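You operate a simulated robot arm through the tools that you are given. There is no shell and no other tool. Be economical: measure what you need, move in short steps, check, and stop when the job is done.

Carry out the task below with a simulated robot arm. There is one attempt and no reset: what you move stays moved.

Task
Take the green spool and put it on top of the grey pipe tee. Open the sorting bench door, put the black wheel on the bottom shelf of the sorting bench cupboard, then shut the door. Open the sorting bench drawer, take the white pipe coupling on the fitting bench top and put it away inside and shut the drawer again. Put the orange pad on top of the blue tin. Open the bench tank lid. The order is free. Set down upright: green spool, white pipe coupling.

It is judged by the outcome, as a careful person would: the job done as asked, and still so three seconds after it is handed in. It fails if anything else is knocked over, pushed out of place, dropped, spilled or broken. Lids that push on must go on centred and level and be pressed home; caps that screw on are set level and turned clockwise until they are tight.

Robot
A 7-joint arm with a two-finger parallel gripper on a trunk, on a base that drives. Base frame: it is fixed to the floor where the robot stands at the start and does not move with it; the origin is under the middle of the robot, x ahead of it, y to its left, z up. Lengths are in mm, angles in degrees, forces in N, time in s.
With the tool pointing down near the work surface it reaches from about 100 to 920 mm from the robot's upright axis, wherever it stands. Its first joint turns from -166.0 to 166.0 degrees. Places, roughly: bench tank lid [500, -8800, 900]; black wheel (8x8x4 cm) [-1700, -400, 800]; blue tin (8x8x9 cm) [4500, -9100, 600]; bottom shelf of the sorting bench cupboard [-1500, -200, 100]; drawer sort [-1500, -2200, 600]; green spool (7x7x8 cm) [700, 100, 800]; grey pipe tee (11x8x5 cm) [1000, 200, 800]; orange pad (6x5x5 cm) [500, -8700, 800]; sorting bench door [-1200, -200, 400]; sorting bench drawer [-1400, -2200, 700]; white pipe coupling (5x5x6 cm) [1500, -8700, 800]. Payload 1.57 kg.
The TCP is the grasp point between the finger pads, 30 mm short of the fingertips. In the tool frame z runs along the fingers and y along their closing line. The gripper opens to 110 mm. The fingers are 24 mm wide and 12 mm thick; the gripper's body (48 by 112 mm) begins 78 mm behind the TCP.
Orientation is that of the tool frame in the base frame, as a unit quaternion [x, y, z, w]. With the fingers straight down and closing along the base's y, the tool's x points along the base's -x, its y along +y and its z along -z.

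Tools
- The arm moves only by the tool play_rows. Its argument "series" is a list of rows, each an object (a shift or turn left out is 0, a gripper value left out holds the last) with "delta_pos": the shift along the base's x, y, z in units of 20 mm (1.0 is 20 mm), a list of three; "angular": the turn, a rotation vector about the base's x, y, z in units of 4 degrees (1.0 is 4 degrees), a list of three; "grip": the opening, from 0 (shut) to 1 (fully open). In form: [{"delta_pos": [tx, ty, tz], "angular": [ax, ay, az], "grip": grip}, ...]. A call has 1 to 12 rows; each row shifts and turns the commanded pose from where the row before left it. A call with a number of a shift or a turn outside -1 to 1 is refused whole. Each row takes 0.2 s and may step no farther than 50 mm and 8.6 degrees from the row before; otherwise, or with a gripper value out of range, the whole call is refused. A pose out of reach is approached as far as the arm can. The call stops where the force on the tool passes 40 N (or 10 N more than at its start, if that is more) or the arm is blocked; 0.2 s more then pass. The fingers move at their own pace (about 108 mm/s each) and stop on an object; they squeeze with about 21 N. The grip force told is the motor's: it shows also when the fingers shut on nothing. Time passes only in rows, and 0.2 s behind the last, so rows that do not move let the fingers close. The reply holds the time, the measured pose of the TCP, the force on the tool along the base axes, the opening and the grip force, in the units named above and with some noise, with the torque about the TCP (base axes, N m) and any sound that the robot's microphone picked up, and new pictures: "pictures" is both (left out), scene, wrist or none.
- Cameras (640 x 400 px; columns grow to the right, rows downward): "scene" is now at [464.4, 158.6, 1295.4]; the picture's right is [-0.73, -0.69, 0.00], its down [-0.64, 0.68, -0.36] and it looks along [0.25, -0.26, -0.93] (base axes); focal length 214 px, centre (320, 200). "wrist" rides on the gripper at [70, 16, -141] in the tool frame; the picture's right is [-0.23, 0.97, 0.00], its down [-0.86, -0.20, -0.48] and it looks along [-0.47, -0.11, 0.88] (tool axes); focal length 222 px, centre (320, 200). There is no depth. A picture from a camera that has moved, and an enlarged one, comes with that camera's place and axes in the base frame and with its lens.
- lift_body(by): slides the trunk up (or, below 0, down) by that many mm; the arm and the scene camera ride with it, the base frame stays. It gives what a move gives, with no picture.
- steer(legs): drives the robot by 1 to 6 legs, each [ahead, left, turn to the left] in mm, mm and degrees, along the robot's own axes; the way and the turn of a leg run together, so that a leg with both is an arc; at most 1500 mm and 180 degrees a leg. The arm and the cameras ride along, it lands a little off, and it stops where it bumps. It gives what a move gives, and a new picture of the scene camera.
- turn_head(pan, tilt): turns the head with the scene camera to pan (to the left, within 103 degrees either way) and tilt (down, from -29 to 69), counted from straight ahead of the robot. It gives what a move gives, and a new picture of the scene camera.
- enlarge(camera, box): a new picture of the part [left, top, right, bottom] of that camera's present view, enlarged. The clock stands still meanwhile.
- close_job(): hands the job in; it is judged then, once.

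Work in short steps. Places have to be worked out from the pictures, the camera data and where the tool is seen: move nearer, look again, correct. Check each grasp and each placing, and mend what went wrong. You have 196 turns and 260 pictures in all, those below and enlarged ones among them. Open the gripper and draw the arm clear of the work before you hand the job in, unless the task says otherwise; then end with one line.

The tools are called after "Call:" as name(argument=value, ...) on one line, values as JSON. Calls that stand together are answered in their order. play_rows: Moves the arm, as the interface text tells. Its arguments: {"type":"object","properties":{"series":{"type":"array","items":{"type":"object","properties":{"delta_pos":{"type":"array","items":{"type":"number"}},"angular":{"type":"array","items":{"type":"number"}},"grip":{"type":"number"}}}},"pictures":{"type":"string","enum":["both","scene","wrist","none"]}},"required":["series"]} The other tools are called the same way: lift_body (by) slides the trunk up or down; steer (legs) drives the base; turn_head (pan, tilt) turns the head that bears the scene camera; enlarge (camera, box) takes an enlarged picture of a part of a camera's view; close_job () hands the job in.

At the start:

```text
time_s: 0.0
position: [391.0, 425.8, 1021.9]
tcp_rot: [0.0, 1.0, 0.0, 0.0]
wrist_force: [-0.1, -0.1, -0.7]
torque: [-0.06, 0.0, 0.01]
finger_gap: 110.1
finger_force: 0.1
trunk travel left (down, up): [-375.0, 235.0]
robot x, y, heading: [2.6, 0.9, -0.3]
head pan, tilt: [-46.6, 68.8]
```

scene: 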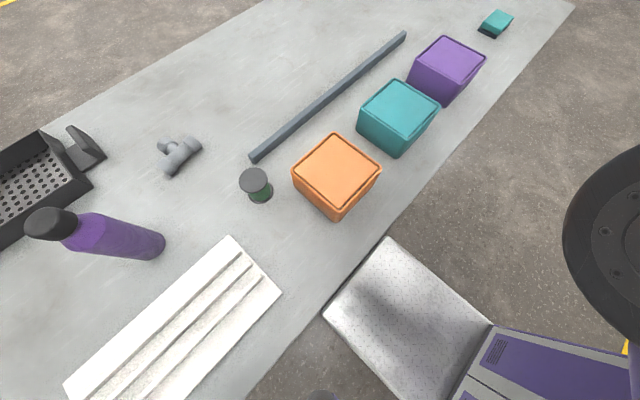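
wrist: 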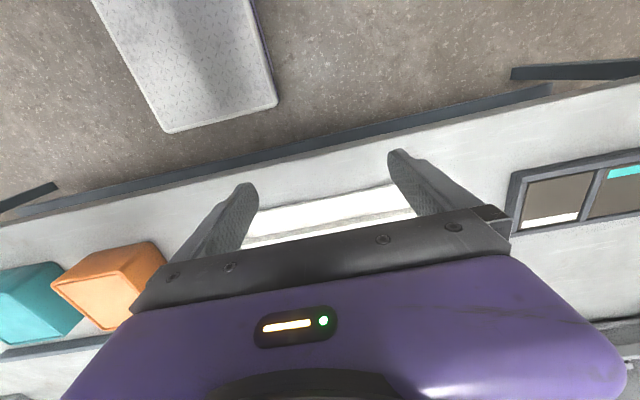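

I'll enlarge the scene view around spool and tee to measure them.

Call:
enlarge(camera="scene", box=[120, 100, 320, 225])

Call:
turn_head(pan=0, tilt=50)

```text
3.20 times, centred on (220, 162) of scene
camera zoom: at [464.4, 158.6, 1295.4], right [-0.73, -0.69, 0.0], down [-0.64, 0.68, -0.36], along [0.25, -0.26, -0.93], focal length 686 px, centre (640, 320)
```

zoom: 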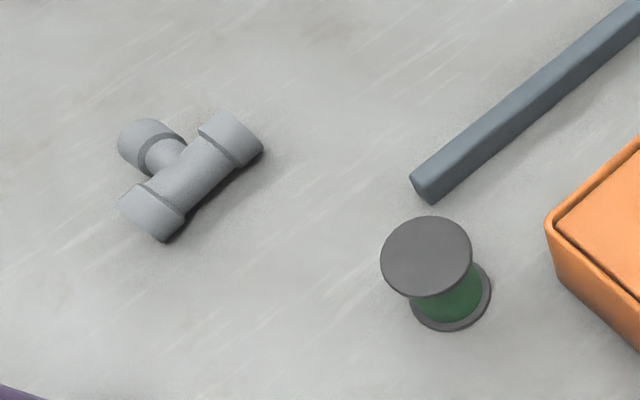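

```text
time_s: 1.1
position: [392.0, 426.9, 1020.8]
tcp_rot: [0.0, 1.0, 0.0, 0.0]
wrist_force: [0.7, 0.1, 0.1]
torque: [0.01, 0.01, -0.01]
finger_gap: 110.3
finger_force: 0.0
trunk travel left (down, up): [-375.0, 235.0]
robot x, y, heading: [-0.8, -3.1, -0.1]
head pan, tilt: [0.0, 50.0]
camera scene: at [503.0, 199.2, 1317.3], right [0.0, -1.0, 0.0], down [-0.77, 0.0, -0.64], along [0.64, 0.0, -0.77], focal length 214 px, centre (320, 200)
```

scene: 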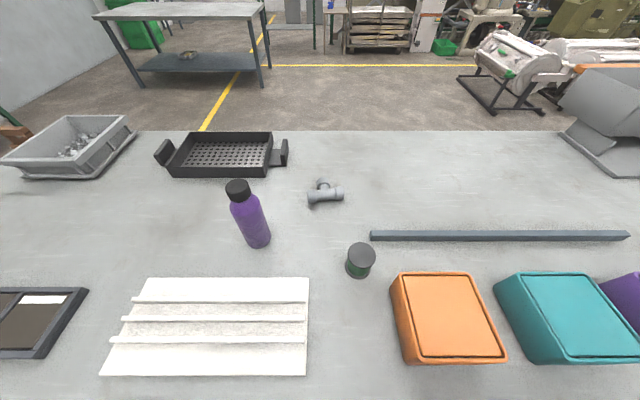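

The tee's run lies along y with the branch away from me. I enlarge for measuring from this second viewpoint.

Call:
enlarge(camera="scene", box=[260, 160, 420, 290])

```text
3.08 times, centred on (340, 225) of scene
camera zoom: at [503.0, 199.2, 1317.3], right [0.0, -1.0, 0.0], down [-0.77, 0.0, -0.64], along [0.64, 0.0, -0.77], focal length 660 px, centre (258, 123)
```

zoom: 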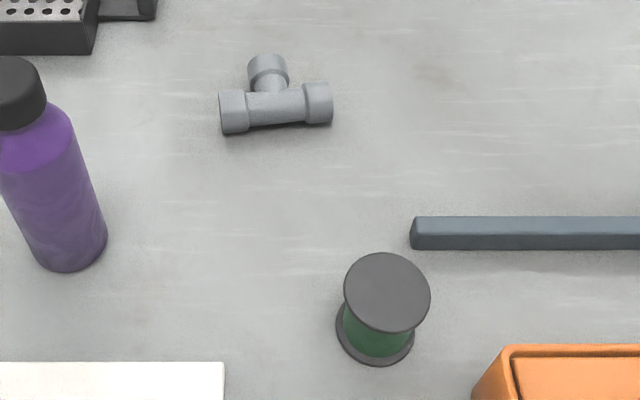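

Table height is uncertain from these; I'll move the gripper over the spool, staying high, and look from the wrist.

Call:
play_rows(series=[{"delta_pos": [1, -1, 0]}, {"delta_pos": [1, -1, 0]}, {"delta_pos": [1, -1, 0]}, {"delta_pos": [1, -1, 0]}, {"delta_pos": [1, -1, 0]}, {"delta_pos": [1, -1, 0]}, {"delta_pos": [1, -1, 0]}, {"delta_pos": [1, -1, 0]}, {"delta_pos": [1, -1, 0]}, {"delta_pos": [1, -1, 0]}])

```text
time_s: 3.3
position: [591.8, 226.2, 1021.2]
tcp_rot: [0.0, 1.0, -0.001, 0.0]
wrist_force: [-1.2, 0.0, 0.2]
torque: [-0.03, -0.07, -0.01]
finger_gap: 109.8
finger_force: 0.1
trunk travel left (down, up): [-375.0, 235.0]
robot x, y, heading: [1.4, -0.3, 0.0]
head pan, tilt: [0.0, 50.0]
camera scene: at [502.7, 199.6, 1317.4], right [0.0, -1.0, 0.0], down [-0.77, 0.0, -0.64], along [0.64, 0.0, -0.77], focal length 214 px, centre (320, 200)
camera wrist: at [522.1, 240.5, 1163.1], right [0.23, 0.97, 0.0], down [0.86, -0.2, 0.48], along [0.47, -0.11, -0.88], focal length 222 px, centre (320, 200)
```

scene: 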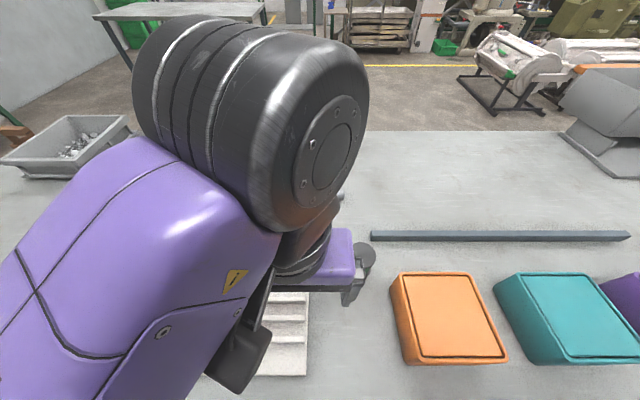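
wrist: 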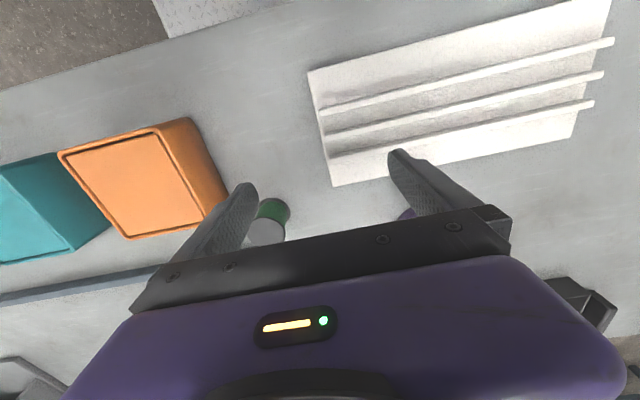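

Triangulating gives table ≈ 812, spool ≈ (707,109), tee run centre ≈ (922,182). Move above the spool with the gripper partly closed.

Call:
play_rows(series=[{"delta_pos": [0.96, -0.98, 0], "grip": 0.82}, {"delta_pos": [0.96, -0.98, 0]}, {"delta_pos": [0.96, -0.98, 0]}, {"delta_pos": [0.96, -0.98, 0]}, {"delta_pos": [0.96, -0.98, 0]}, {"delta_pos": [0.96, -0.98, 0]}, {"delta_pos": [0, 0, -1]}, {"delta_pos": [0, 0, -1]}, {"delta_pos": [0, 0, -1]}, {"delta_pos": [0, 0, -1]}])

```text
time_s: 5.5
position: [706.2, 106.4, 941.4]
tcp_rot: [0.001, 1.0, 0.0, 0.0]
wrist_force: [0.9, -0.1, -0.2]
torque: [0.02, 0.01, 0.01]
finger_gap: 90.0
finger_force: 0.0
trunk travel left (down, up): [-375.0, 235.0]
robot x, y, heading: [3.8, 0.6, 0.1]
head pan, tilt: [0.0, 50.0]
camera scene: at [503.0, 199.2, 1317.4], right [0.0, -1.0, 0.0], down [-0.77, 0.0, -0.64], along [0.64, 0.0, -0.77], focal length 214 px, centre (320, 200)
camera wrist: at [636.3, 121.7, 1083.6], right [0.23, 0.97, 0.0], down [0.86, -0.2, 0.48], along [0.47, -0.11, -0.88], focal length 222 px, centre (320, 200)
```

scene: 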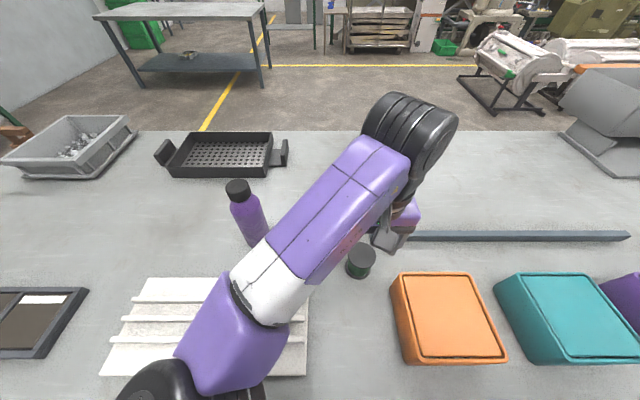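
wrist: 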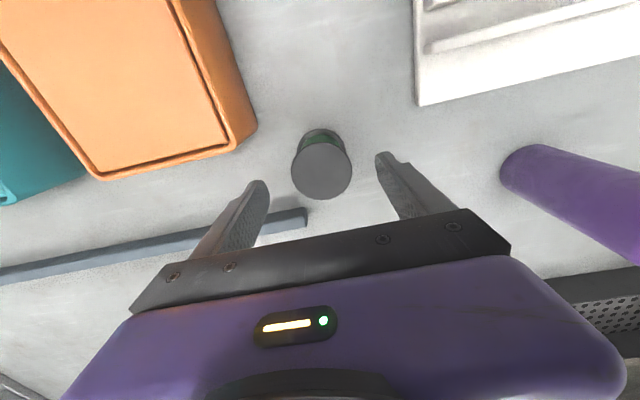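

Spool is centred between the fingers. I enlarge to refine height and x.

Call:
enlarge(camera="wrist", box=[260, 110, 420, 210])

Call:
enlarge(camera="scene", box=[310, 190, 470, 290])

```text
4.00 times, centred on (340, 160) of wrist
camera zoom: at [636.3, 121.7, 1083.6], right [0.23, 0.97, 0.0], down [0.86, -0.2, 0.48], along [0.47, -0.11, -0.88], focal length 888 px, centre (240, 360)
```

zoom: 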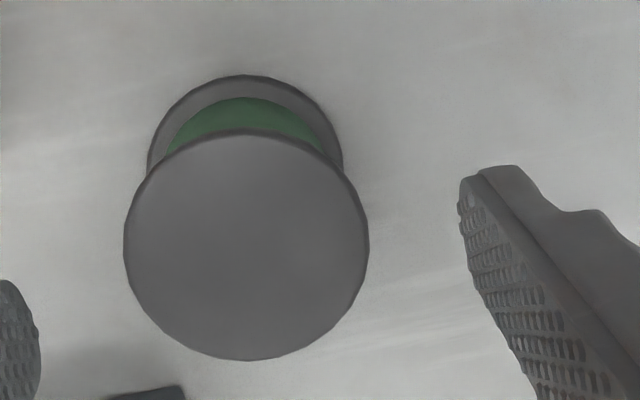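

```text
4.00 times, centred on (390, 240) of scene
camera zoom: at [503.0, 199.2, 1317.4], right [0.0, -1.0, 0.0], down [-0.77, 0.0, -0.64], along [0.64, 0.0, -0.77], focal length 858 px, centre (40, 40)
```

zoom: 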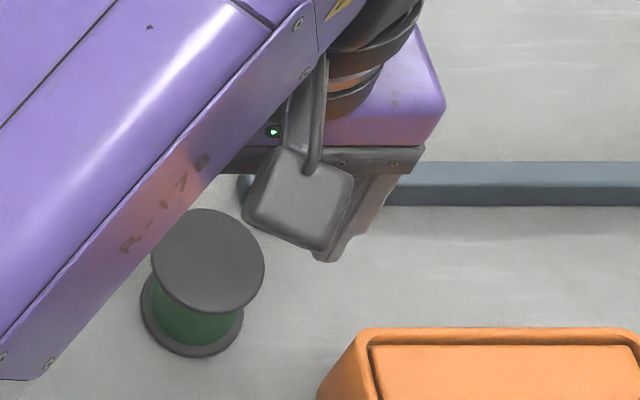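

Height still ambiguous (top 835–890). Lower 40 mm and re-measure with the closer parallax.

Call:
play_rows(series=[{"delta_pos": [0.4, -0.1, -1]}, {"delta_pos": [0.4, 0, -1]}], pictures="none")

Call:
enlarge(camera="wrist", box=[240, 60, 440, 210])

```text
time_s: 6.1
position: [720.5, 104.0, 903.3]
tcp_rot: [0.0, 1.0, 0.0, -0.001]
wrist_force: [-0.1, -0.6, -0.1]
torque: [0.02, 0.02, -0.02]
finger_gap: 90.2
finger_force: 0.0
trunk travel left (down, up): [-375.0, 235.0]
robot x, y, heading: [4.5, 0.8, -0.2]
head pan, tilt: [0.0, 50.0]
```

```text
2.67 times, centred on (340, 135) of wrist
camera zoom: at [651.5, 119.4, 1044.4], right [0.23, 0.97, 0.0], down [0.85, -0.2, 0.48], along [0.47, -0.11, -0.88], focal length 592 px, centre (267, 373)
```

zoom: 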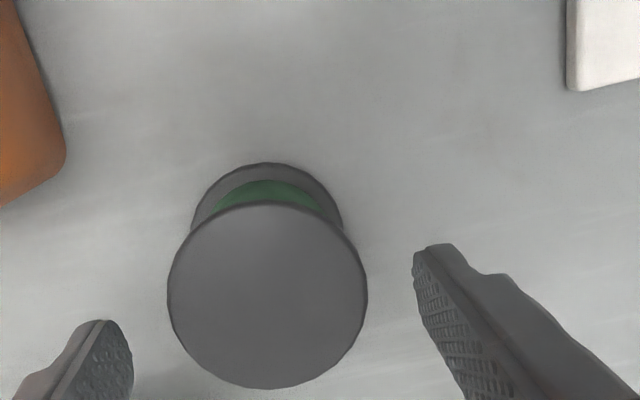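

Scale change gives disc Ø64, top ≈ 865, spool at (720,103): aligned. Descend around it.

Call:
play_rows(series=[{"delta_pos": [0, 0, -1]}, {"delta_pos": [0, 0, -1]}, {"delta_pos": [0, 0, -1]}], pictures="wrist")

Call:
enlarge(camera="scene", box=[310, 190, 470, 290])

```text
time_s: 6.9
position: [722.2, 105.7, 841.9]
tcp_rot: [0.0, 1.0, 0.0, 0.0]
wrist_force: [0.1, 0.4, -0.7]
torque: [-0.01, 0.01, 0.01]
finger_gap: 89.9
finger_force: 0.0
trunk travel left (down, up): [-375.0, 235.0]
robot x, y, heading: [3.4, 1.5, 0.0]
head pan, tilt: [0.0, 50.0]
camera wrist: at [652.9, 119.7, 983.5], right [0.23, 0.97, 0.0], down [0.86, -0.2, 0.48], along [0.47, -0.11, -0.88], focal length 222 px, centre (320, 200)
```

wrist: 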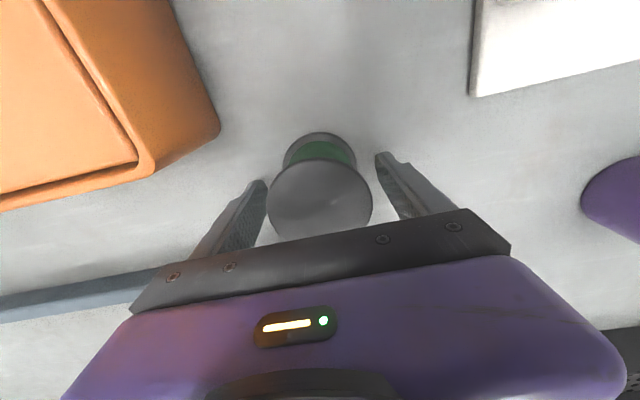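

```text
4.00 times, centred on (390, 240) of scene
camera zoom: at [503.0, 199.3, 1317.4], right [0.0, -1.0, 0.0], down [-0.77, 0.0, -0.64], along [0.64, 0.0, -0.77], focal length 858 px, centre (40, 40)
```

zoom: 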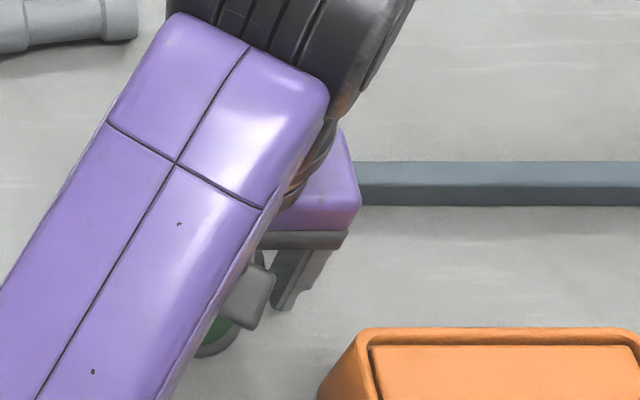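

Spool top ≈ 863, table ≈ 785. Descend 18 mm more, close gently and check.

Call:
play_rows(series=[{"delta_pos": [-0.15, 0, -0.5]}, {"delta_pos": [0, 0, -0.4]}, {"grip": 0.5}, {"grip": 0.4}, {"grip": 0.4}], pictures="wrist")

```text
time_s: 7.5
position: [718.2, 106.2, 829.7]
tcp_rot: [0.0, 1.0, 0.0, 0.004]
wrist_force: [-9.7, -3.9, 26.2]
torque: [0.29, 0.58, 0.59]
finger_gap: 89.8
finger_force: 0.1
trunk travel left (down, up): [-375.0, 235.0]
robot x, y, heading: [-1.0, 0.4, 0.1]
head pan, tilt: [0.0, 50.0]
stopped in row 2: the force on the tool passed its limit at 56 N (the readings are from after the stop); the commanded pose is now the measured one
camera wrist: at [648.1, 120.1, 971.8], right [0.23, 0.97, 0.0], down [0.85, -0.2, 0.49], along [0.47, -0.11, -0.87], focal length 222 px, centre (320, 200)
```

wrist: 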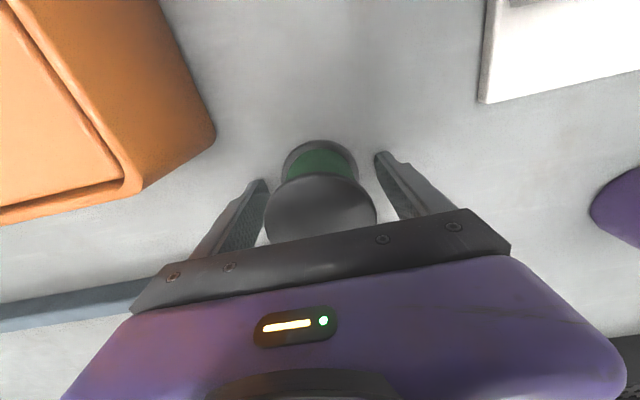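

Fingertips touched the table: table ≈ 800. Raise 4 mm and close.

Call:
play_rows(series=[{"delta_pos": [0, -0.05, 0.2]}, {"grip": 0.55}, {"grip": 0.4}, {"grip": 0.4}, {"grip": 0.4}], pictures="wrist")

```text
time_s: 8.7
position: [721.0, 105.4, 831.7]
tcp_rot: [0.0, 1.0, 0.001, 0.003]
wrist_force: [-0.5, 0.8, -0.6]
torque: [-0.01, 0.0, -0.02]
finger_gap: 63.6
finger_force: 21.0
trunk travel left (down, up): [-375.0, 235.0]
robot x, y, heading: [-1.4, -0.8, 0.0]
head pan, tilt: [0.0, 50.0]
camera wrist: at [649.3, 118.6, 974.1], right [0.23, 0.97, 0.0], down [0.85, -0.2, 0.48], along [0.47, -0.11, -0.87], focal length 222 px, centre (320, 200)
```

wrist: 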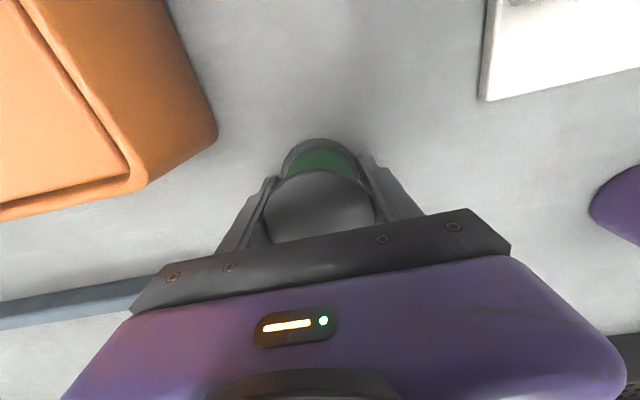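

Spool held (63.6 mm). Lift it and view the tee unobstructed.

Call:
play_rows(series=[{"delta_pos": [0, 0, 1]}, {"delta_pos": [0, 0, 1]}, {"delta_pos": [0, 0, 1]}, {"delta_pos": [0, 0, 1]}, {"delta_pos": [0, 0, 1]}, {"delta_pos": [0, 0, 1]}, {"delta_pos": [0, 0, 1]}], pictures="both")

Call:
enlarge(camera="scene", box=[280, 165, 370, 220])

```text
time_s: 10.3
position: [721.1, 104.8, 972.0]
tcp_rot: [-0.001, 1.0, -0.001, 0.004]
wrist_force: [0.8, -0.5, -1.9]
torque: [0.0, -0.02, 0.01]
finger_gap: 62.6
finger_force: 20.3
trunk travel left (down, up): [-375.0, 235.0]
robot x, y, heading: [-3.0, -1.1, -0.2]
head pan, tilt: [0.0, 50.0]
camera scene: at [503.2, 199.2, 1317.2], right [0.0, -1.0, 0.0], down [-0.77, 0.0, -0.64], along [0.64, 0.0, -0.77], focal length 214 px, centre (320, 200)
camera wrist: at [649.3, 119.9, 1113.8], right [0.23, 0.97, 0.0], down [0.85, -0.2, 0.48], along [0.47, -0.11, -0.87], focal length 222 px, centre (320, 200)
```

scene: 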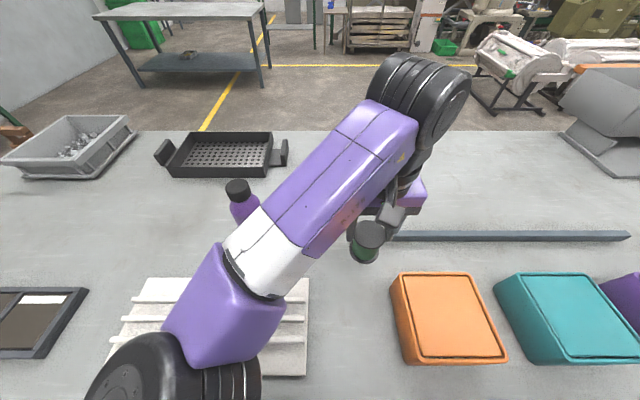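
wrist: 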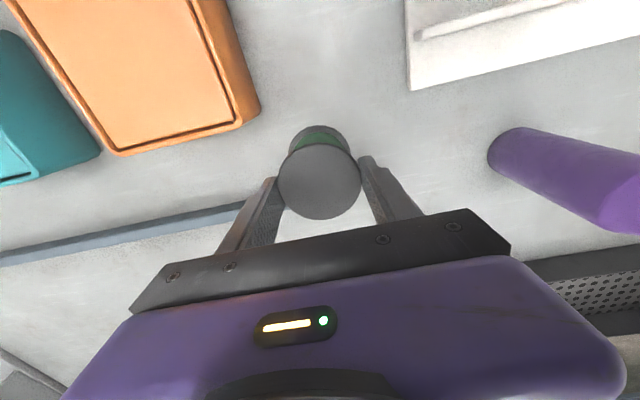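

```text
7.11 times, centred on (325, 192) of scene
camera zoom: at [503.2, 199.2, 1317.2], right [0.0, -1.0, 0.0], down [-0.77, 0.0, -0.64], along [0.64, 0.0, -0.77], focal length 1525 px, centre (284, 253)
```

zoom: 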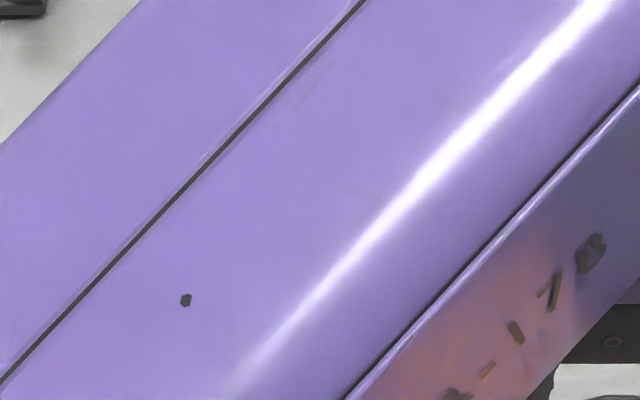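

The arm hides the tee, and the tee (~933,182) is near the reach limit, so I drive forward and slightly left a little.

Call:
steer(legs=[[60, 50, 0]])

```text
time_s: 11.4
position: [782.3, 154.8, 971.7]
tcp_rot: [0.0, 1.0, 0.0, 0.003]
wrist_force: [-0.8, 0.6, -2.1]
torque: [0.0, 0.0, 0.03]
finger_gap: 62.5
finger_force: 21.2
trunk travel left (down, up): [-375.0, 235.0]
robot x, y, heading: [61.7, 52.3, 0.0]
head pan, tilt: [0.0, 50.0]
camera scene: at [565.2, 248.1, 1317.3], right [0.0, -1.0, 0.0], down [-0.77, 0.0, -0.64], along [0.64, 0.0, -0.77], focal length 214 px, centre (320, 200)
```

scene: 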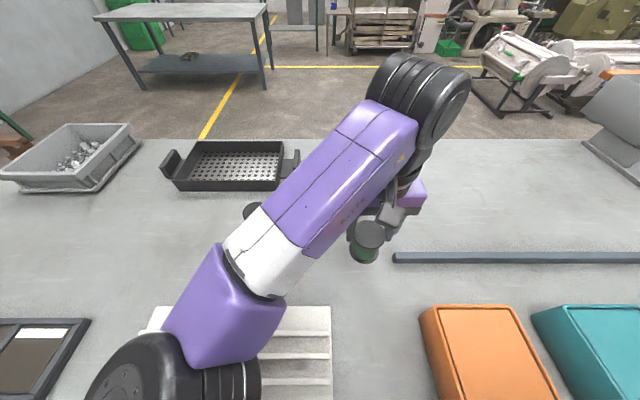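

Move over the tee's estimated place, still high, and look from the wrist.

Call:
play_rows(series=[{"delta_pos": [1, 0.2, 0.3]}, {"delta_pos": [1, 0.2, 0.3]}, {"delta_pos": [1, 0.2, 0.3]}, {"delta_pos": [1, 0.2, 0.3]}, {"delta_pos": [1, 0.2, 0.3]}, {"delta_pos": [1, 0.2, 0]}, {"delta_pos": [1, 0.2, 0]}], pictures="both")

Call:
enlarge(camera="wrist", box=[220, 40, 460, 190])

```text
time_s: 13.0
position: [923.2, 183.3, 1001.1]
tcp_rot: [0.0, 1.0, 0.0, 0.003]
wrist_force: [-0.4, -0.2, -3.0]
torque: [0.0, 0.02, -0.02]
finger_gap: 62.7
finger_force: 21.3
trunk travel left (down, up): [-375.0, 235.0]
robot x, y, heading: [60.9, 48.5, -0.0]
head pan, tilt: [0.0, 50.0]
camera scene: at [565.0, 248.2, 1317.3], right [0.0, -1.0, 0.0], down [-0.77, 0.0, -0.64], along [0.64, 0.0, -0.77], focal length 214 px, centre (320, 200)
camera wrist: at [853.2, 197.4, 1142.7], right [0.23, 0.97, 0.0], down [0.85, -0.2, 0.48], along [0.47, -0.11, -0.87], focal length 222 px, centre (320, 200)
```

scene: 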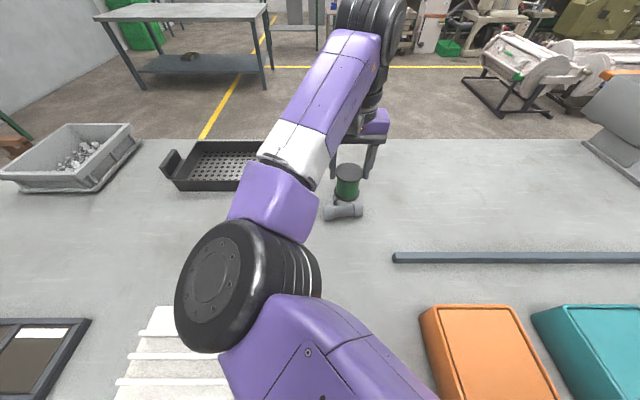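
wrist: 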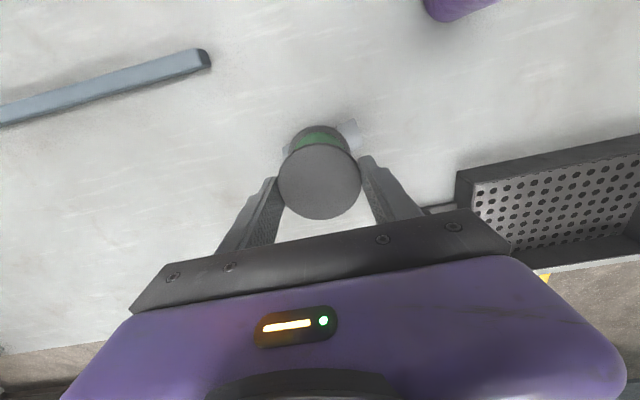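

```text
2.67 times, centred on (340, 115) of wrist
camera zoom: at [853.2, 197.4, 1142.7], right [0.23, 0.97, 0.0], down [0.85, -0.2, 0.48], along [0.47, -0.11, -0.87], focal length 592 px, centre (267, 427)
```

zoom: 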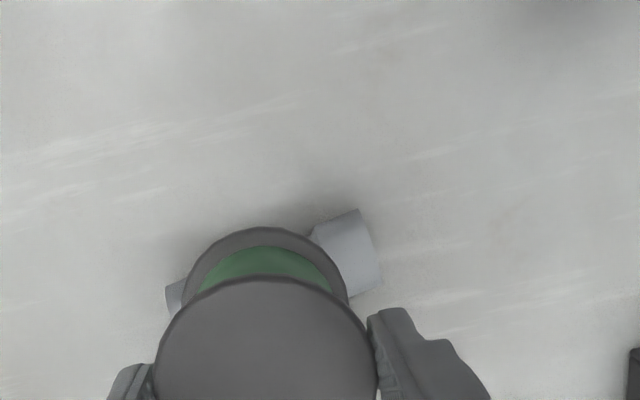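

Enlarge the scene view, where the tee now shows with the spool above.

Call:
enlarge(camera="scene", box=[295, 150, 395, 230])

```text
5.00 times, centred on (345, 190) of scene
camera zoom: at [565.0, 248.2, 1317.3], right [0.0, -1.0, 0.0], down [-0.77, 0.0, -0.64], along [0.64, 0.0, -0.77], focal length 1072 px, centre (195, 250)
```

zoom: 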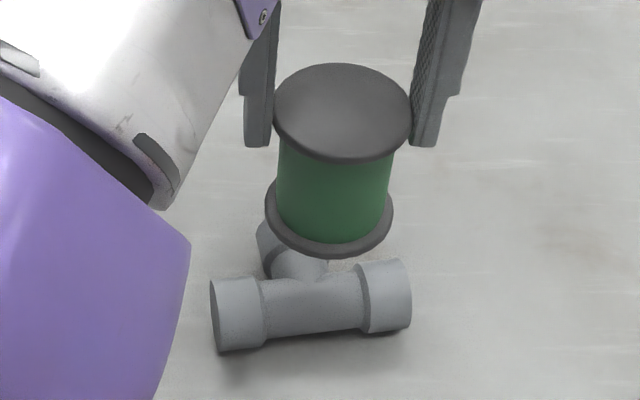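

The spool slipped down in the fingers: they now hold the top disc near the tips, with spool base ≈ TCP−86. It seems stable, so I move gently over the tee (run centre ≈ (936,181), yaw ~8°), aiming 9 mm toward the branch, and lower partway.

Call:
play_rows(series=[{"delta_pos": [0.4, 0, 0]}, {"delta_pos": [0.4, 0, -0.3]}, {"delta_pos": [0.3, 0, -0.5]}, {"delta_pos": [0, 0, -0.5]}, {"delta_pos": [0, 0, -0.5]}, {"delta_pos": [0, 0, -0.4]}, {"delta_pos": [0, 0, -0.3]}], pictures="none")

Call:
enlarge(camera="scene", box=[295, 150, 395, 230])

Call:
enlarge(camera="wrist", box=[220, 40, 460, 240])

```text
time_s: 14.6
position: [943.7, 183.3, 953.1]
tcp_rot: [0.001, 1.0, 0.0, 0.004]
wrist_force: [-0.4, -0.4, -1.7]
torque: [0.01, 0.0, -0.02]
finger_gap: 62.8
finger_force: 21.1
trunk travel left (down, up): [-375.0, 235.0]
robot x, y, heading: [65.4, 48.4, -0.0]
head pan, tilt: [0.0, 50.0]
```

```text
5.00 times, centred on (345, 190) of scene
camera zoom: at [565.2, 248.1, 1317.3], right [0.0, -1.0, 0.0], down [-0.77, 0.0, -0.64], along [0.64, 0.0, -0.77], focal length 1072 px, centre (195, 250)
```

zoom: 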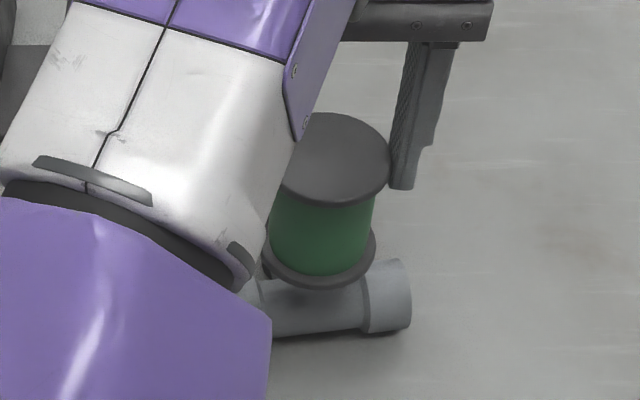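

```text
2.00 times, centred on (340, 140) of wrist
camera zoom: at [872.5, 197.3, 1093.6], right [0.23, 0.97, 0.0], down [0.85, -0.2, 0.48], along [0.47, -0.11, -0.87], focal length 444 px, centre (280, 320)
```

zoom: 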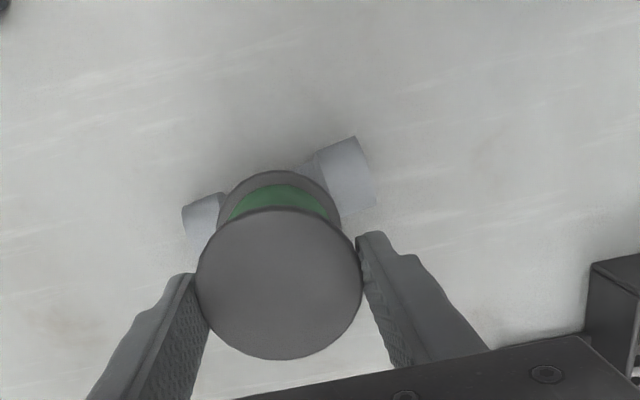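

Alignment is good laterally; nudge +5 mm in x and lower slowly until contact.

Call:
play_rows(series=[{"delta_pos": [0.25, 0.03, 0]}, {"delta_pos": [0, 0, -0.2]}, {"delta_pos": [0, 0, -0.15]}, {"delta_pos": [0, 0, -0.1]}, {"delta_pos": [0, 0, -0.1]}], pictures="none")

Call:
enlarge(camera="scene", box=[295, 150, 395, 230])

```text
time_s: 15.8
position: [949.0, 183.0, 940.3]
tcp_rot: [0.0, 1.0, 0.0, 0.003]
wrist_force: [0.3, 0.2, -2.7]
torque: [-0.01, 0.0, -0.03]
finger_gap: 62.9
finger_force: 21.7
trunk travel left (down, up): [-375.0, 235.0]
robot x, y, heading: [59.7, 46.2, 0.0]
head pan, tilt: [0.0, 50.0]
```

```text
5.00 times, centred on (345, 190) of scene
camera zoom: at [565.2, 248.1, 1317.3], right [0.0, -1.0, 0.0], down [-0.77, 0.0, -0.64], along [0.64, 0.0, -0.77], focal length 1072 px, centre (195, 250)
```

zoom: 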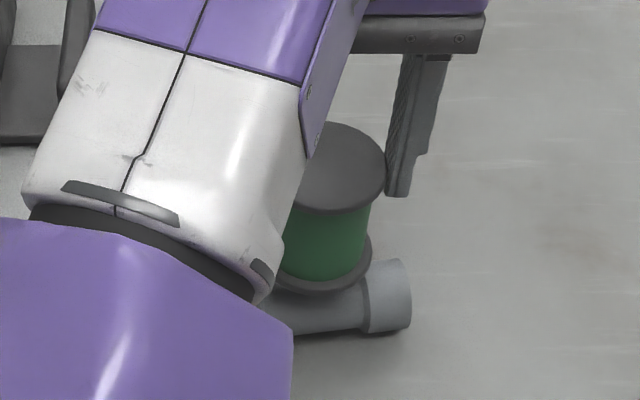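

Not in contact yet (force still ≈ −2.5). Keep lowering in small steps.

Call:
play_rows(series=[{"delta_pos": [0, 0, -0.1]}, {"delta_pos": [0, 0, -0.1]}, {}], pictures="none")

Call:
play_rows(series=[{"delta_pos": [0, 0, -0.1]}, {"delta_pos": [0, 0, -0.1]}, {}], pictures="none")

```text
time_s: 16.6
position: [948.5, 183.1, 937.6]
tcp_rot: [0.0, 1.0, 0.0, 0.003]
wrist_force: [-0.3, -0.8, -2.5]
torque: [0.01, 0.03, 0.01]
finger_gap: 62.9
finger_force: 20.5
trunk travel left (down, up): [-375.0, 235.0]
robot x, y, heading: [64.2, 50.1, -0.1]
head pan, tilt: [0.0, 50.0]
```

```text
time_s: 17.4
position: [948.8, 181.9, 933.4]
tcp_rot: [-0.001, 1.0, -0.001, 0.003]
wrist_force: [-0.1, -1.2, -3.2]
torque: [0.02, 0.01, -0.04]
finger_gap: 62.9
finger_force: 21.0
trunk travel left (down, up): [-375.0, 235.0]
robot x, y, heading: [61.9, 49.6, 0.2]
head pan, tilt: [0.0, 50.0]
```

Still free; continue.

Call:
play_rows(series=[{"delta_pos": [0, 0, -0.1]}, {}], pictures="none")

Call:
play_rows(series=[{"delta_pos": [0, 0, -0.1]}, {}], pictures="none")

Call:
play_rows(series=[{"delta_pos": [0, 0, -0.1]}, {}], pictures="wrist")

Call:
enlarge(camera="scene", box=[325, 170, 385, 220])

```text
time_s: 18.0
position: [949.1, 182.2, 929.9]
tcp_rot: [0.0, 1.0, 0.0, 0.003]
wrist_force: [0.3, 0.7, -2.3]
torque: [0.0, 0.0, 0.01]
finger_gap: 62.6
finger_force: 20.7
trunk travel left (down, up): [-375.0, 235.0]
robot x, y, heading: [63.1, 49.8, 0.3]
head pan, tilt: [0.0, 50.0]
```

```text
time_s: 18.6
position: [948.4, 182.8, 929.2]
tcp_rot: [0.0, 1.0, 0.0, 0.003]
wrist_force: [0.1, 0.5, -2.4]
torque: [0.01, -0.01, -0.02]
finger_gap: 62.7
finger_force: 20.9
trunk travel left (down, up): [-375.0, 235.0]
robot x, y, heading: [62.6, 47.6, 0.1]
head pan, tilt: [0.0, 50.0]
```

```text
time_s: 19.2
position: [948.2, 183.1, 926.0]
tcp_rot: [0.0, 1.0, 0.0, 0.003]
wrist_force: [0.1, 0.0, -2.6]
torque: [0.01, -0.01, -0.01]
finger_gap: 62.9
finger_force: 21.0
trunk travel left (down, up): [-375.0, 235.0]
robot x, y, heading: [61.2, 52.7, 0.0]
head pan, tilt: [0.0, 50.0]
camera wrist: at [878.2, 197.2, 1068.3], right [0.23, 0.97, 0.0], down [0.85, -0.2, 0.48], along [0.47, -0.11, -0.87], focal length 222 px, centre (320, 200)
```

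wrist: 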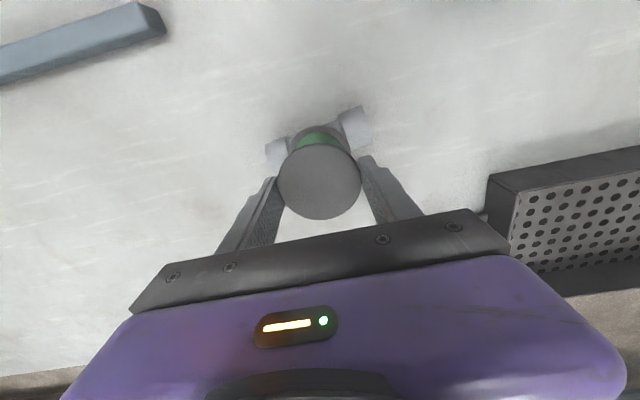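

```text
8.00 times, centred on (355, 195) of scene
camera zoom: at [565.2, 248.1, 1317.3], right [0.0, -1.0, 0.0], down [-0.77, 0.0, -0.64], along [0.64, 0.0, -0.77], focal length 1716 px, centre (40, 240)
```

zoom: 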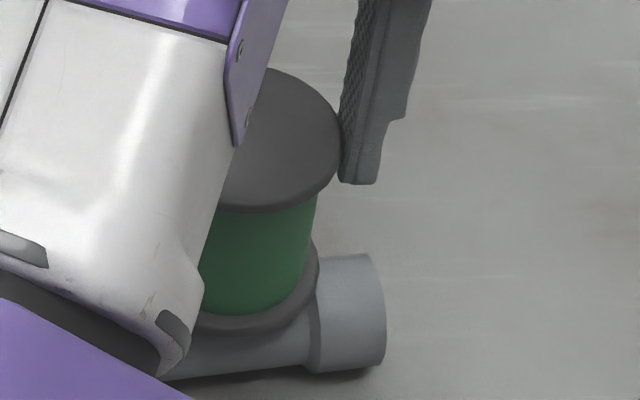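

No contact yet. Continue lowering 2 mm at a time.

Call:
play_rows(series=[{"delta_pos": [0, 0, -0.1]}, {}], pictures="none")

Call:
play_rows(series=[{"delta_pos": [0, 0, -0.1]}, {}], pictures="none")

Call:
play_rows(series=[{"delta_pos": [0, 0, -0.1]}, {}], pictures="wrist")

Call:
enlarge(camera="scene", box=[325, 170, 385, 220])

```text
time_s: 19.8
position: [949.1, 183.5, 924.4]
tcp_rot: [0.0, 1.0, -0.001, 0.004]
wrist_force: [0.2, 0.4, -2.3]
torque: [0.02, -0.01, -0.03]
finger_gap: 62.6
finger_force: 21.3
trunk travel left (down, up): [-375.0, 235.0]
robot x, y, heading: [61.3, 50.0, 0.1]
head pan, tilt: [0.0, 50.0]
```

```text
time_s: 20.4
position: [949.0, 183.0, 922.9]
tcp_rot: [0.0, 1.0, -0.001, 0.003]
wrist_force: [-0.8, -0.6, -2.4]
torque: [-0.03, -0.02, -0.02]
finger_gap: 63.0
finger_force: 21.5
trunk travel left (down, up): [-375.0, 235.0]
robot x, y, heading: [61.9, 47.0, 0.1]
head pan, tilt: [0.0, 50.0]
```

```text
time_s: 21.0
position: [949.5, 183.5, 922.3]
tcp_rot: [0.001, 1.0, 0.0, 0.005]
wrist_force: [-1.4, 0.9, 4.8]
torque: [0.25, 0.11, 0.06]
finger_gap: 62.8
finger_force: 21.1
trunk travel left (down, up): [-375.0, 235.0]
robot x, y, heading: [60.3, 45.9, 0.0]
head pan, tilt: [0.0, 50.0]
camera wrist: at [878.2, 197.5, 1063.6], right [0.23, 0.97, 0.0], down [0.85, -0.2, 0.49], along [0.47, -0.11, -0.87], focal length 222 px, centre (320, 200)
```

wrist: 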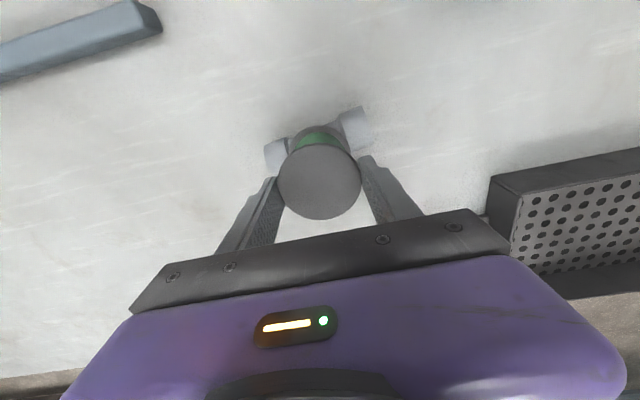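

```text
8.00 times, centred on (355, 195) of scene
camera zoom: at [564.9, 248.1, 1317.5], right [0.0, -1.0, 0.0], down [-0.77, 0.0, -0.64], along [0.64, 0.0, -0.77], focal length 1716 px, centre (40, 240)
```

zoom: 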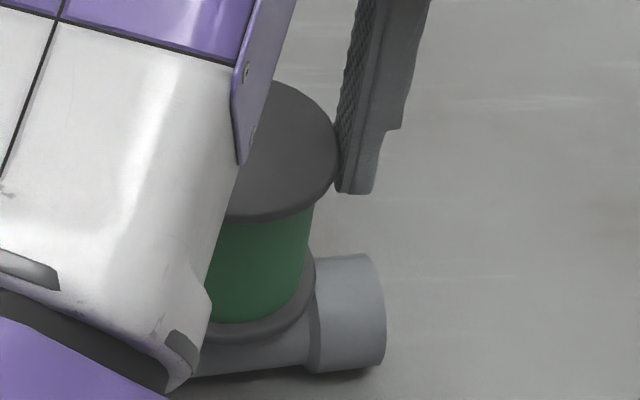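

Contact reached (force +7 N). Ease 1 mm down, then release and rise.

Call:
play_rows(series=[{"delta_pos": [0, 0, -0.04]}, {}, {"grip": 0.7}, {}, {}], pictures="wrist")

Call:
enlarge(camera="scene", box=[325, 170, 385, 220])

```text
time_s: 22.2
position: [948.3, 182.4, 918.7]
tcp_rot: [0.0, 1.0, 0.0, 0.003]
wrist_force: [0.8, -0.8, -0.7]
torque: [0.02, 0.0, 0.01]
finger_gap: 76.8
finger_force: 0.1
trunk travel left (down, up): [-375.0, 235.0]
robot x, y, heading: [62.6, 47.5, -0.0]
head pan, tilt: [0.0, 50.0]
camera wrist: at [878.1, 196.8, 1062.1], right [0.23, 0.97, 0.0], down [0.85, -0.2, 0.48], along [0.47, -0.11, -0.87], focal length 222 px, centre (320, 200)
```

wrist: 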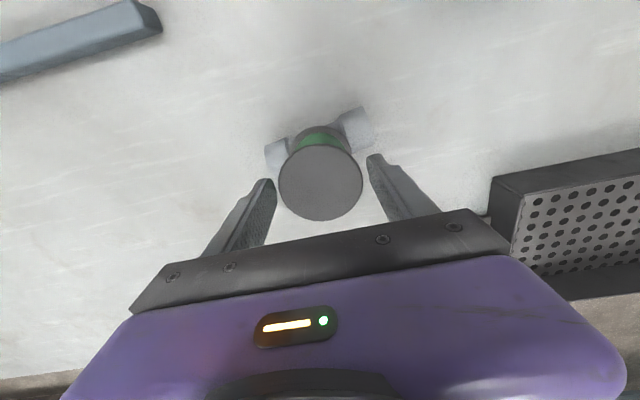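

```text
8.00 times, centred on (355, 195) of scene
camera zoom: at [565.1, 248.1, 1317.3], right [0.0, -1.0, 0.0], down [-0.77, 0.0, -0.64], along [0.64, 0.0, -0.77], focal length 1716 px, centre (40, 240)
```

zoom: 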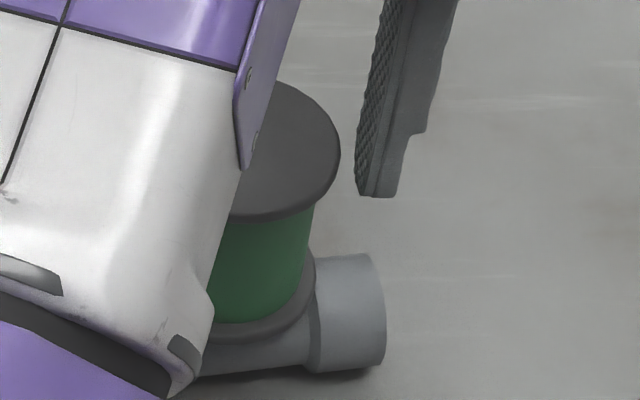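

The spool stands. Rise straight up and check.

Call:
play_rows(series=[{"delta_pos": [0, 0, 0.5], "grip": 0.85}, {"delta_pos": [0, 0, 1]}, {"delta_pos": [0, 0, 1]}, {"delta_pos": [0, 0, 1]}, {"delta_pos": [0, 0, 1]}, {"delta_pos": [0, 0, 1]}, {"delta_pos": [-1, -1, 0]}, {"delta_pos": [-1, -1, 0]}, {"delta_pos": [-1, -1, 0]}, {"delta_pos": [-1, -1, 0]}, {"delta_pos": [-1, -1, 0]}, {"delta_pos": [-1, -1, 0]}], pictures="none")

Call:
play_rows(series=[{"delta_pos": [-1, -1, 0.5]}, {"delta_pos": [-1, -1, 0.5]}, {"delta_pos": [-1, -1, 0]}, {"delta_pos": [-1, -1, 0]}, {"delta_pos": [-1, -1, 0]}, {"delta_pos": [-1, -1, 0]}], pictures="scene")

Call:
enlarge(camera="scene", box=[300, 160, 380, 220])

```text
time_s: 24.8
position: [829.6, 62.8, 1030.9]
tcp_rot: [-0.001, 1.0, -0.001, 0.004]
wrist_force: [-0.5, -0.6, 0.5]
torque: [-0.01, 0.01, 0.0]
finger_gap: 93.4
finger_force: 0.0
trunk travel left (down, up): [-375.0, 235.0]
robot x, y, heading: [62.9, 53.5, 0.1]
head pan, tilt: [0.0, 50.0]
```

```text
time_s: 26.2
position: [709.2, -55.6, 1050.1]
tcp_rot: [0.0, 1.0, -0.001, 0.003]
wrist_force: [0.0, -0.1, 0.1]
torque: [-0.03, -0.02, 0.02]
finger_gap: 93.6
finger_force: 0.1
trunk travel left (down, up): [-375.0, 235.0]
robot x, y, heading: [62.9, 46.2, 0.1]
head pan, tilt: [0.0, 50.0]
camera scene: at [565.1, 248.5, 1317.3], right [0.0, -1.0, 0.0], down [-0.77, 0.0, -0.64], along [0.64, 0.0, -0.77], focal length 214 px, centre (320, 200)
```

scene: 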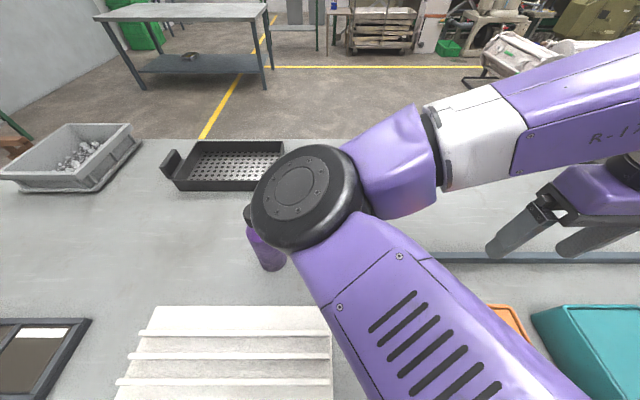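

```text
6.67 times, centred on (340, 190) of scene
camera zoom: at [565.1, 248.5, 1317.3], right [0.0, -1.0, 0.0], down [-0.77, 0.0, -0.64], along [0.64, 0.0, -0.77], focal length 1430 px, centre (187, 267)
```

zoom: 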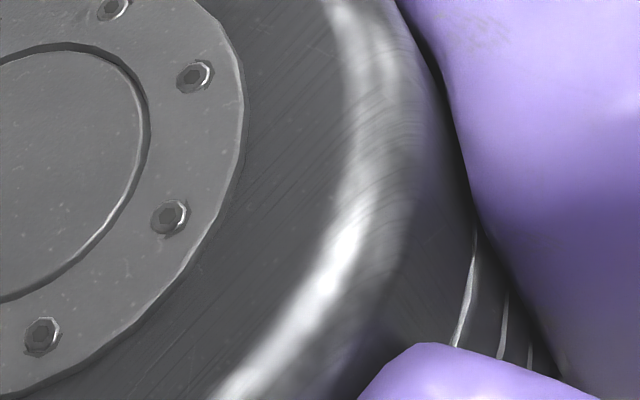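

Back away from the bench to see the placed spool.

Call:
steer(legs=[[-500, 0, 0]])

Call:
turn_head(pan=10, tilt=30)

```text
time_s: 29.1
position: [211.2, -53.5, 1050.3]
tcp_rot: [-0.003, 1.0, 0.0, 0.003]
wrist_force: [0.2, 0.7, -0.6]
torque: [0.0, 0.02, 0.02]
finger_gap: 93.7
finger_force: 0.1
trunk travel left (down, up): [-375.0, 235.0]
robot x, y, heading: [-439.7, 46.5, 0.2]
head pan, tilt: [0.0, 50.0]
camera scene: at [64.1, 249.6, 1317.3], right [0.0, -1.0, 0.0], down [-0.77, 0.0, -0.64], along [0.64, 0.0, -0.77], focal length 214 px, centre (320, 200)
```

scene: 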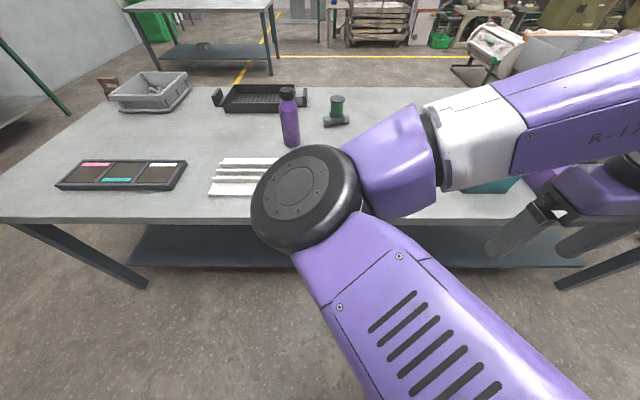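

```text
time_s: 30.0
position: [209.9, -55.0, 1051.3]
tcp_rot: [-0.003, 1.0, -0.001, 0.004]
wrist_force: [-0.2, 0.6, -0.2]
torque: [0.02, -0.02, -0.02]
finger_gap: 93.6
finger_force: 0.0
trunk travel left (down, up): [-375.0, 235.0]
robot x, y, heading: [-439.1, 46.9, 0.2]
head pan, tilt: [10.0, 30.0]
camera scene: at [76.1, 265.3, 1346.8], right [0.18, -0.98, 0.0], down [-0.49, -0.09, -0.87], along [0.85, 0.15, -0.5], focal length 214 px, centre (320, 200)
```

scene: 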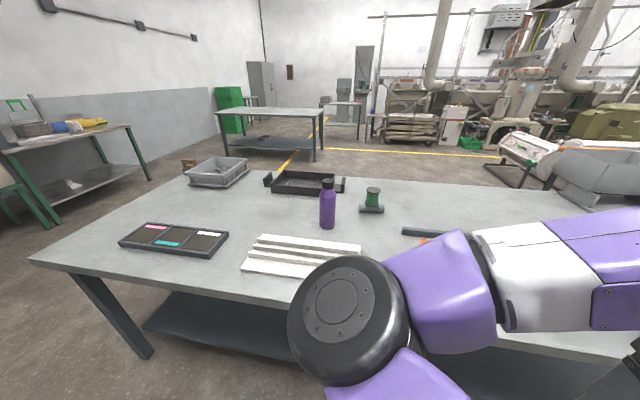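

Spool is upright on the tee. Now turn around to the sorting bench.

Call:
steer(legs=[[0, 0, 180]])

Call:
turn_head(pan=40, tilt=30)

```text
time_s: 37.7
position: [-1085.2, 163.6, 1052.3]
tcp_rot: [1.0, -0.007, -0.003, 0.0]
wrist_force: [1.0, 0.4, 0.1]
torque: [-0.01, -0.01, -0.01]
finger_gap: 93.6
finger_force: 0.0
trunk travel left (down, up): [-375.0, 235.0]
robot x, y, heading: [-438.8, 49.7, 179.2]
head pan, tilt: [10.0, 30.0]
camera scene: at [-958.3, -160.8, 1346.8], right [-0.16, 0.99, 0.0], down [0.49, 0.08, -0.87], along [-0.85, -0.14, -0.5], focal length 214 px, centre (320, 200)
```

scene: 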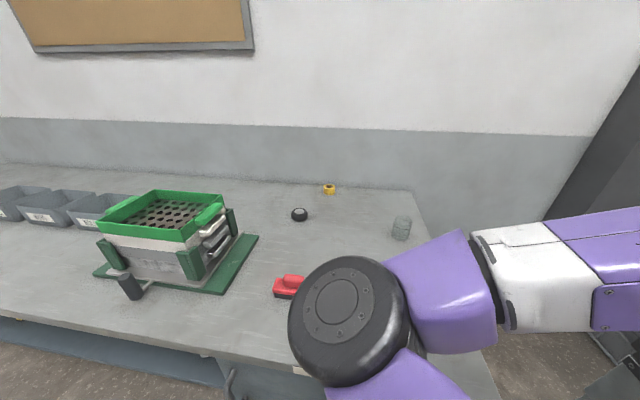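

```text
time_s: 38.6
position: [-1084.7, 163.0, 1051.6]
tcp_rot: [1.0, -0.007, -0.004, 0.0]
wrist_force: [0.0, -0.5, 0.1]
torque: [0.01, 0.04, -0.02]
finger_gap: 93.7
finger_force: 0.0
trunk travel left (down, up): [-375.0, 235.0]
robot x, y, heading: [-439.1, 46.9, 179.0]
head pan, tilt: [40.0, 30.0]
camera scene: at [-939.2, -203.4, 1346.8], right [-0.63, 0.78, 0.0], down [0.39, 0.32, -0.87], along [-0.67, -0.55, -0.5], focal length 214 px, centre (320, 200)
```

scene: 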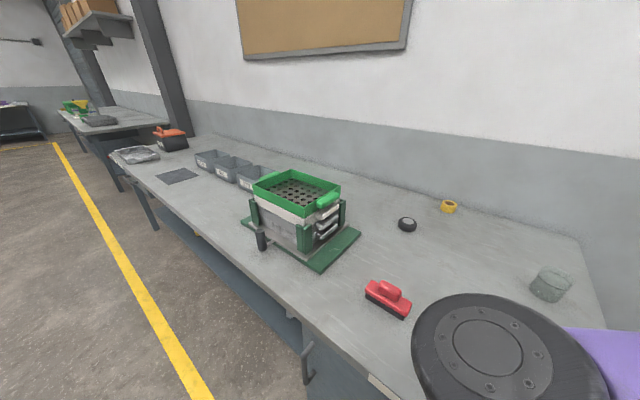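

Look down at the cupboard front.

Call:
turn_head(pan=20, tilt=62)

```text
time_s: 39.6
position: [-1083.8, 163.1, 1050.5]
tcp_rot: [1.0, -0.007, -0.004, 0.0]
wrist_force: [-0.8, -0.6, 0.4]
torque: [-0.02, -0.02, -0.04]
finger_gap: 93.6
finger_force: 0.1
trunk travel left (down, up): [-375.0, 235.0]
robot x, y, heading: [-436.9, 48.5, 179.1]
head pan, tilt: [20.0, 62.0]
camera scene: at [-929.9, -167.5, 1302.5], right [-0.33, 0.94, 0.0], down [0.83, 0.29, -0.47], along [-0.44, -0.15, -0.88], focal length 214 px, centre (320, 200)
```

scene: 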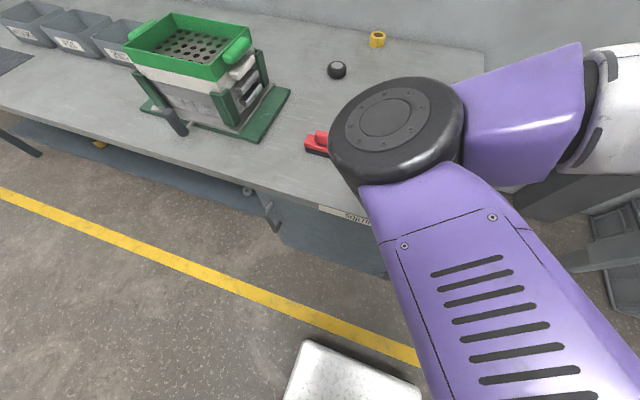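

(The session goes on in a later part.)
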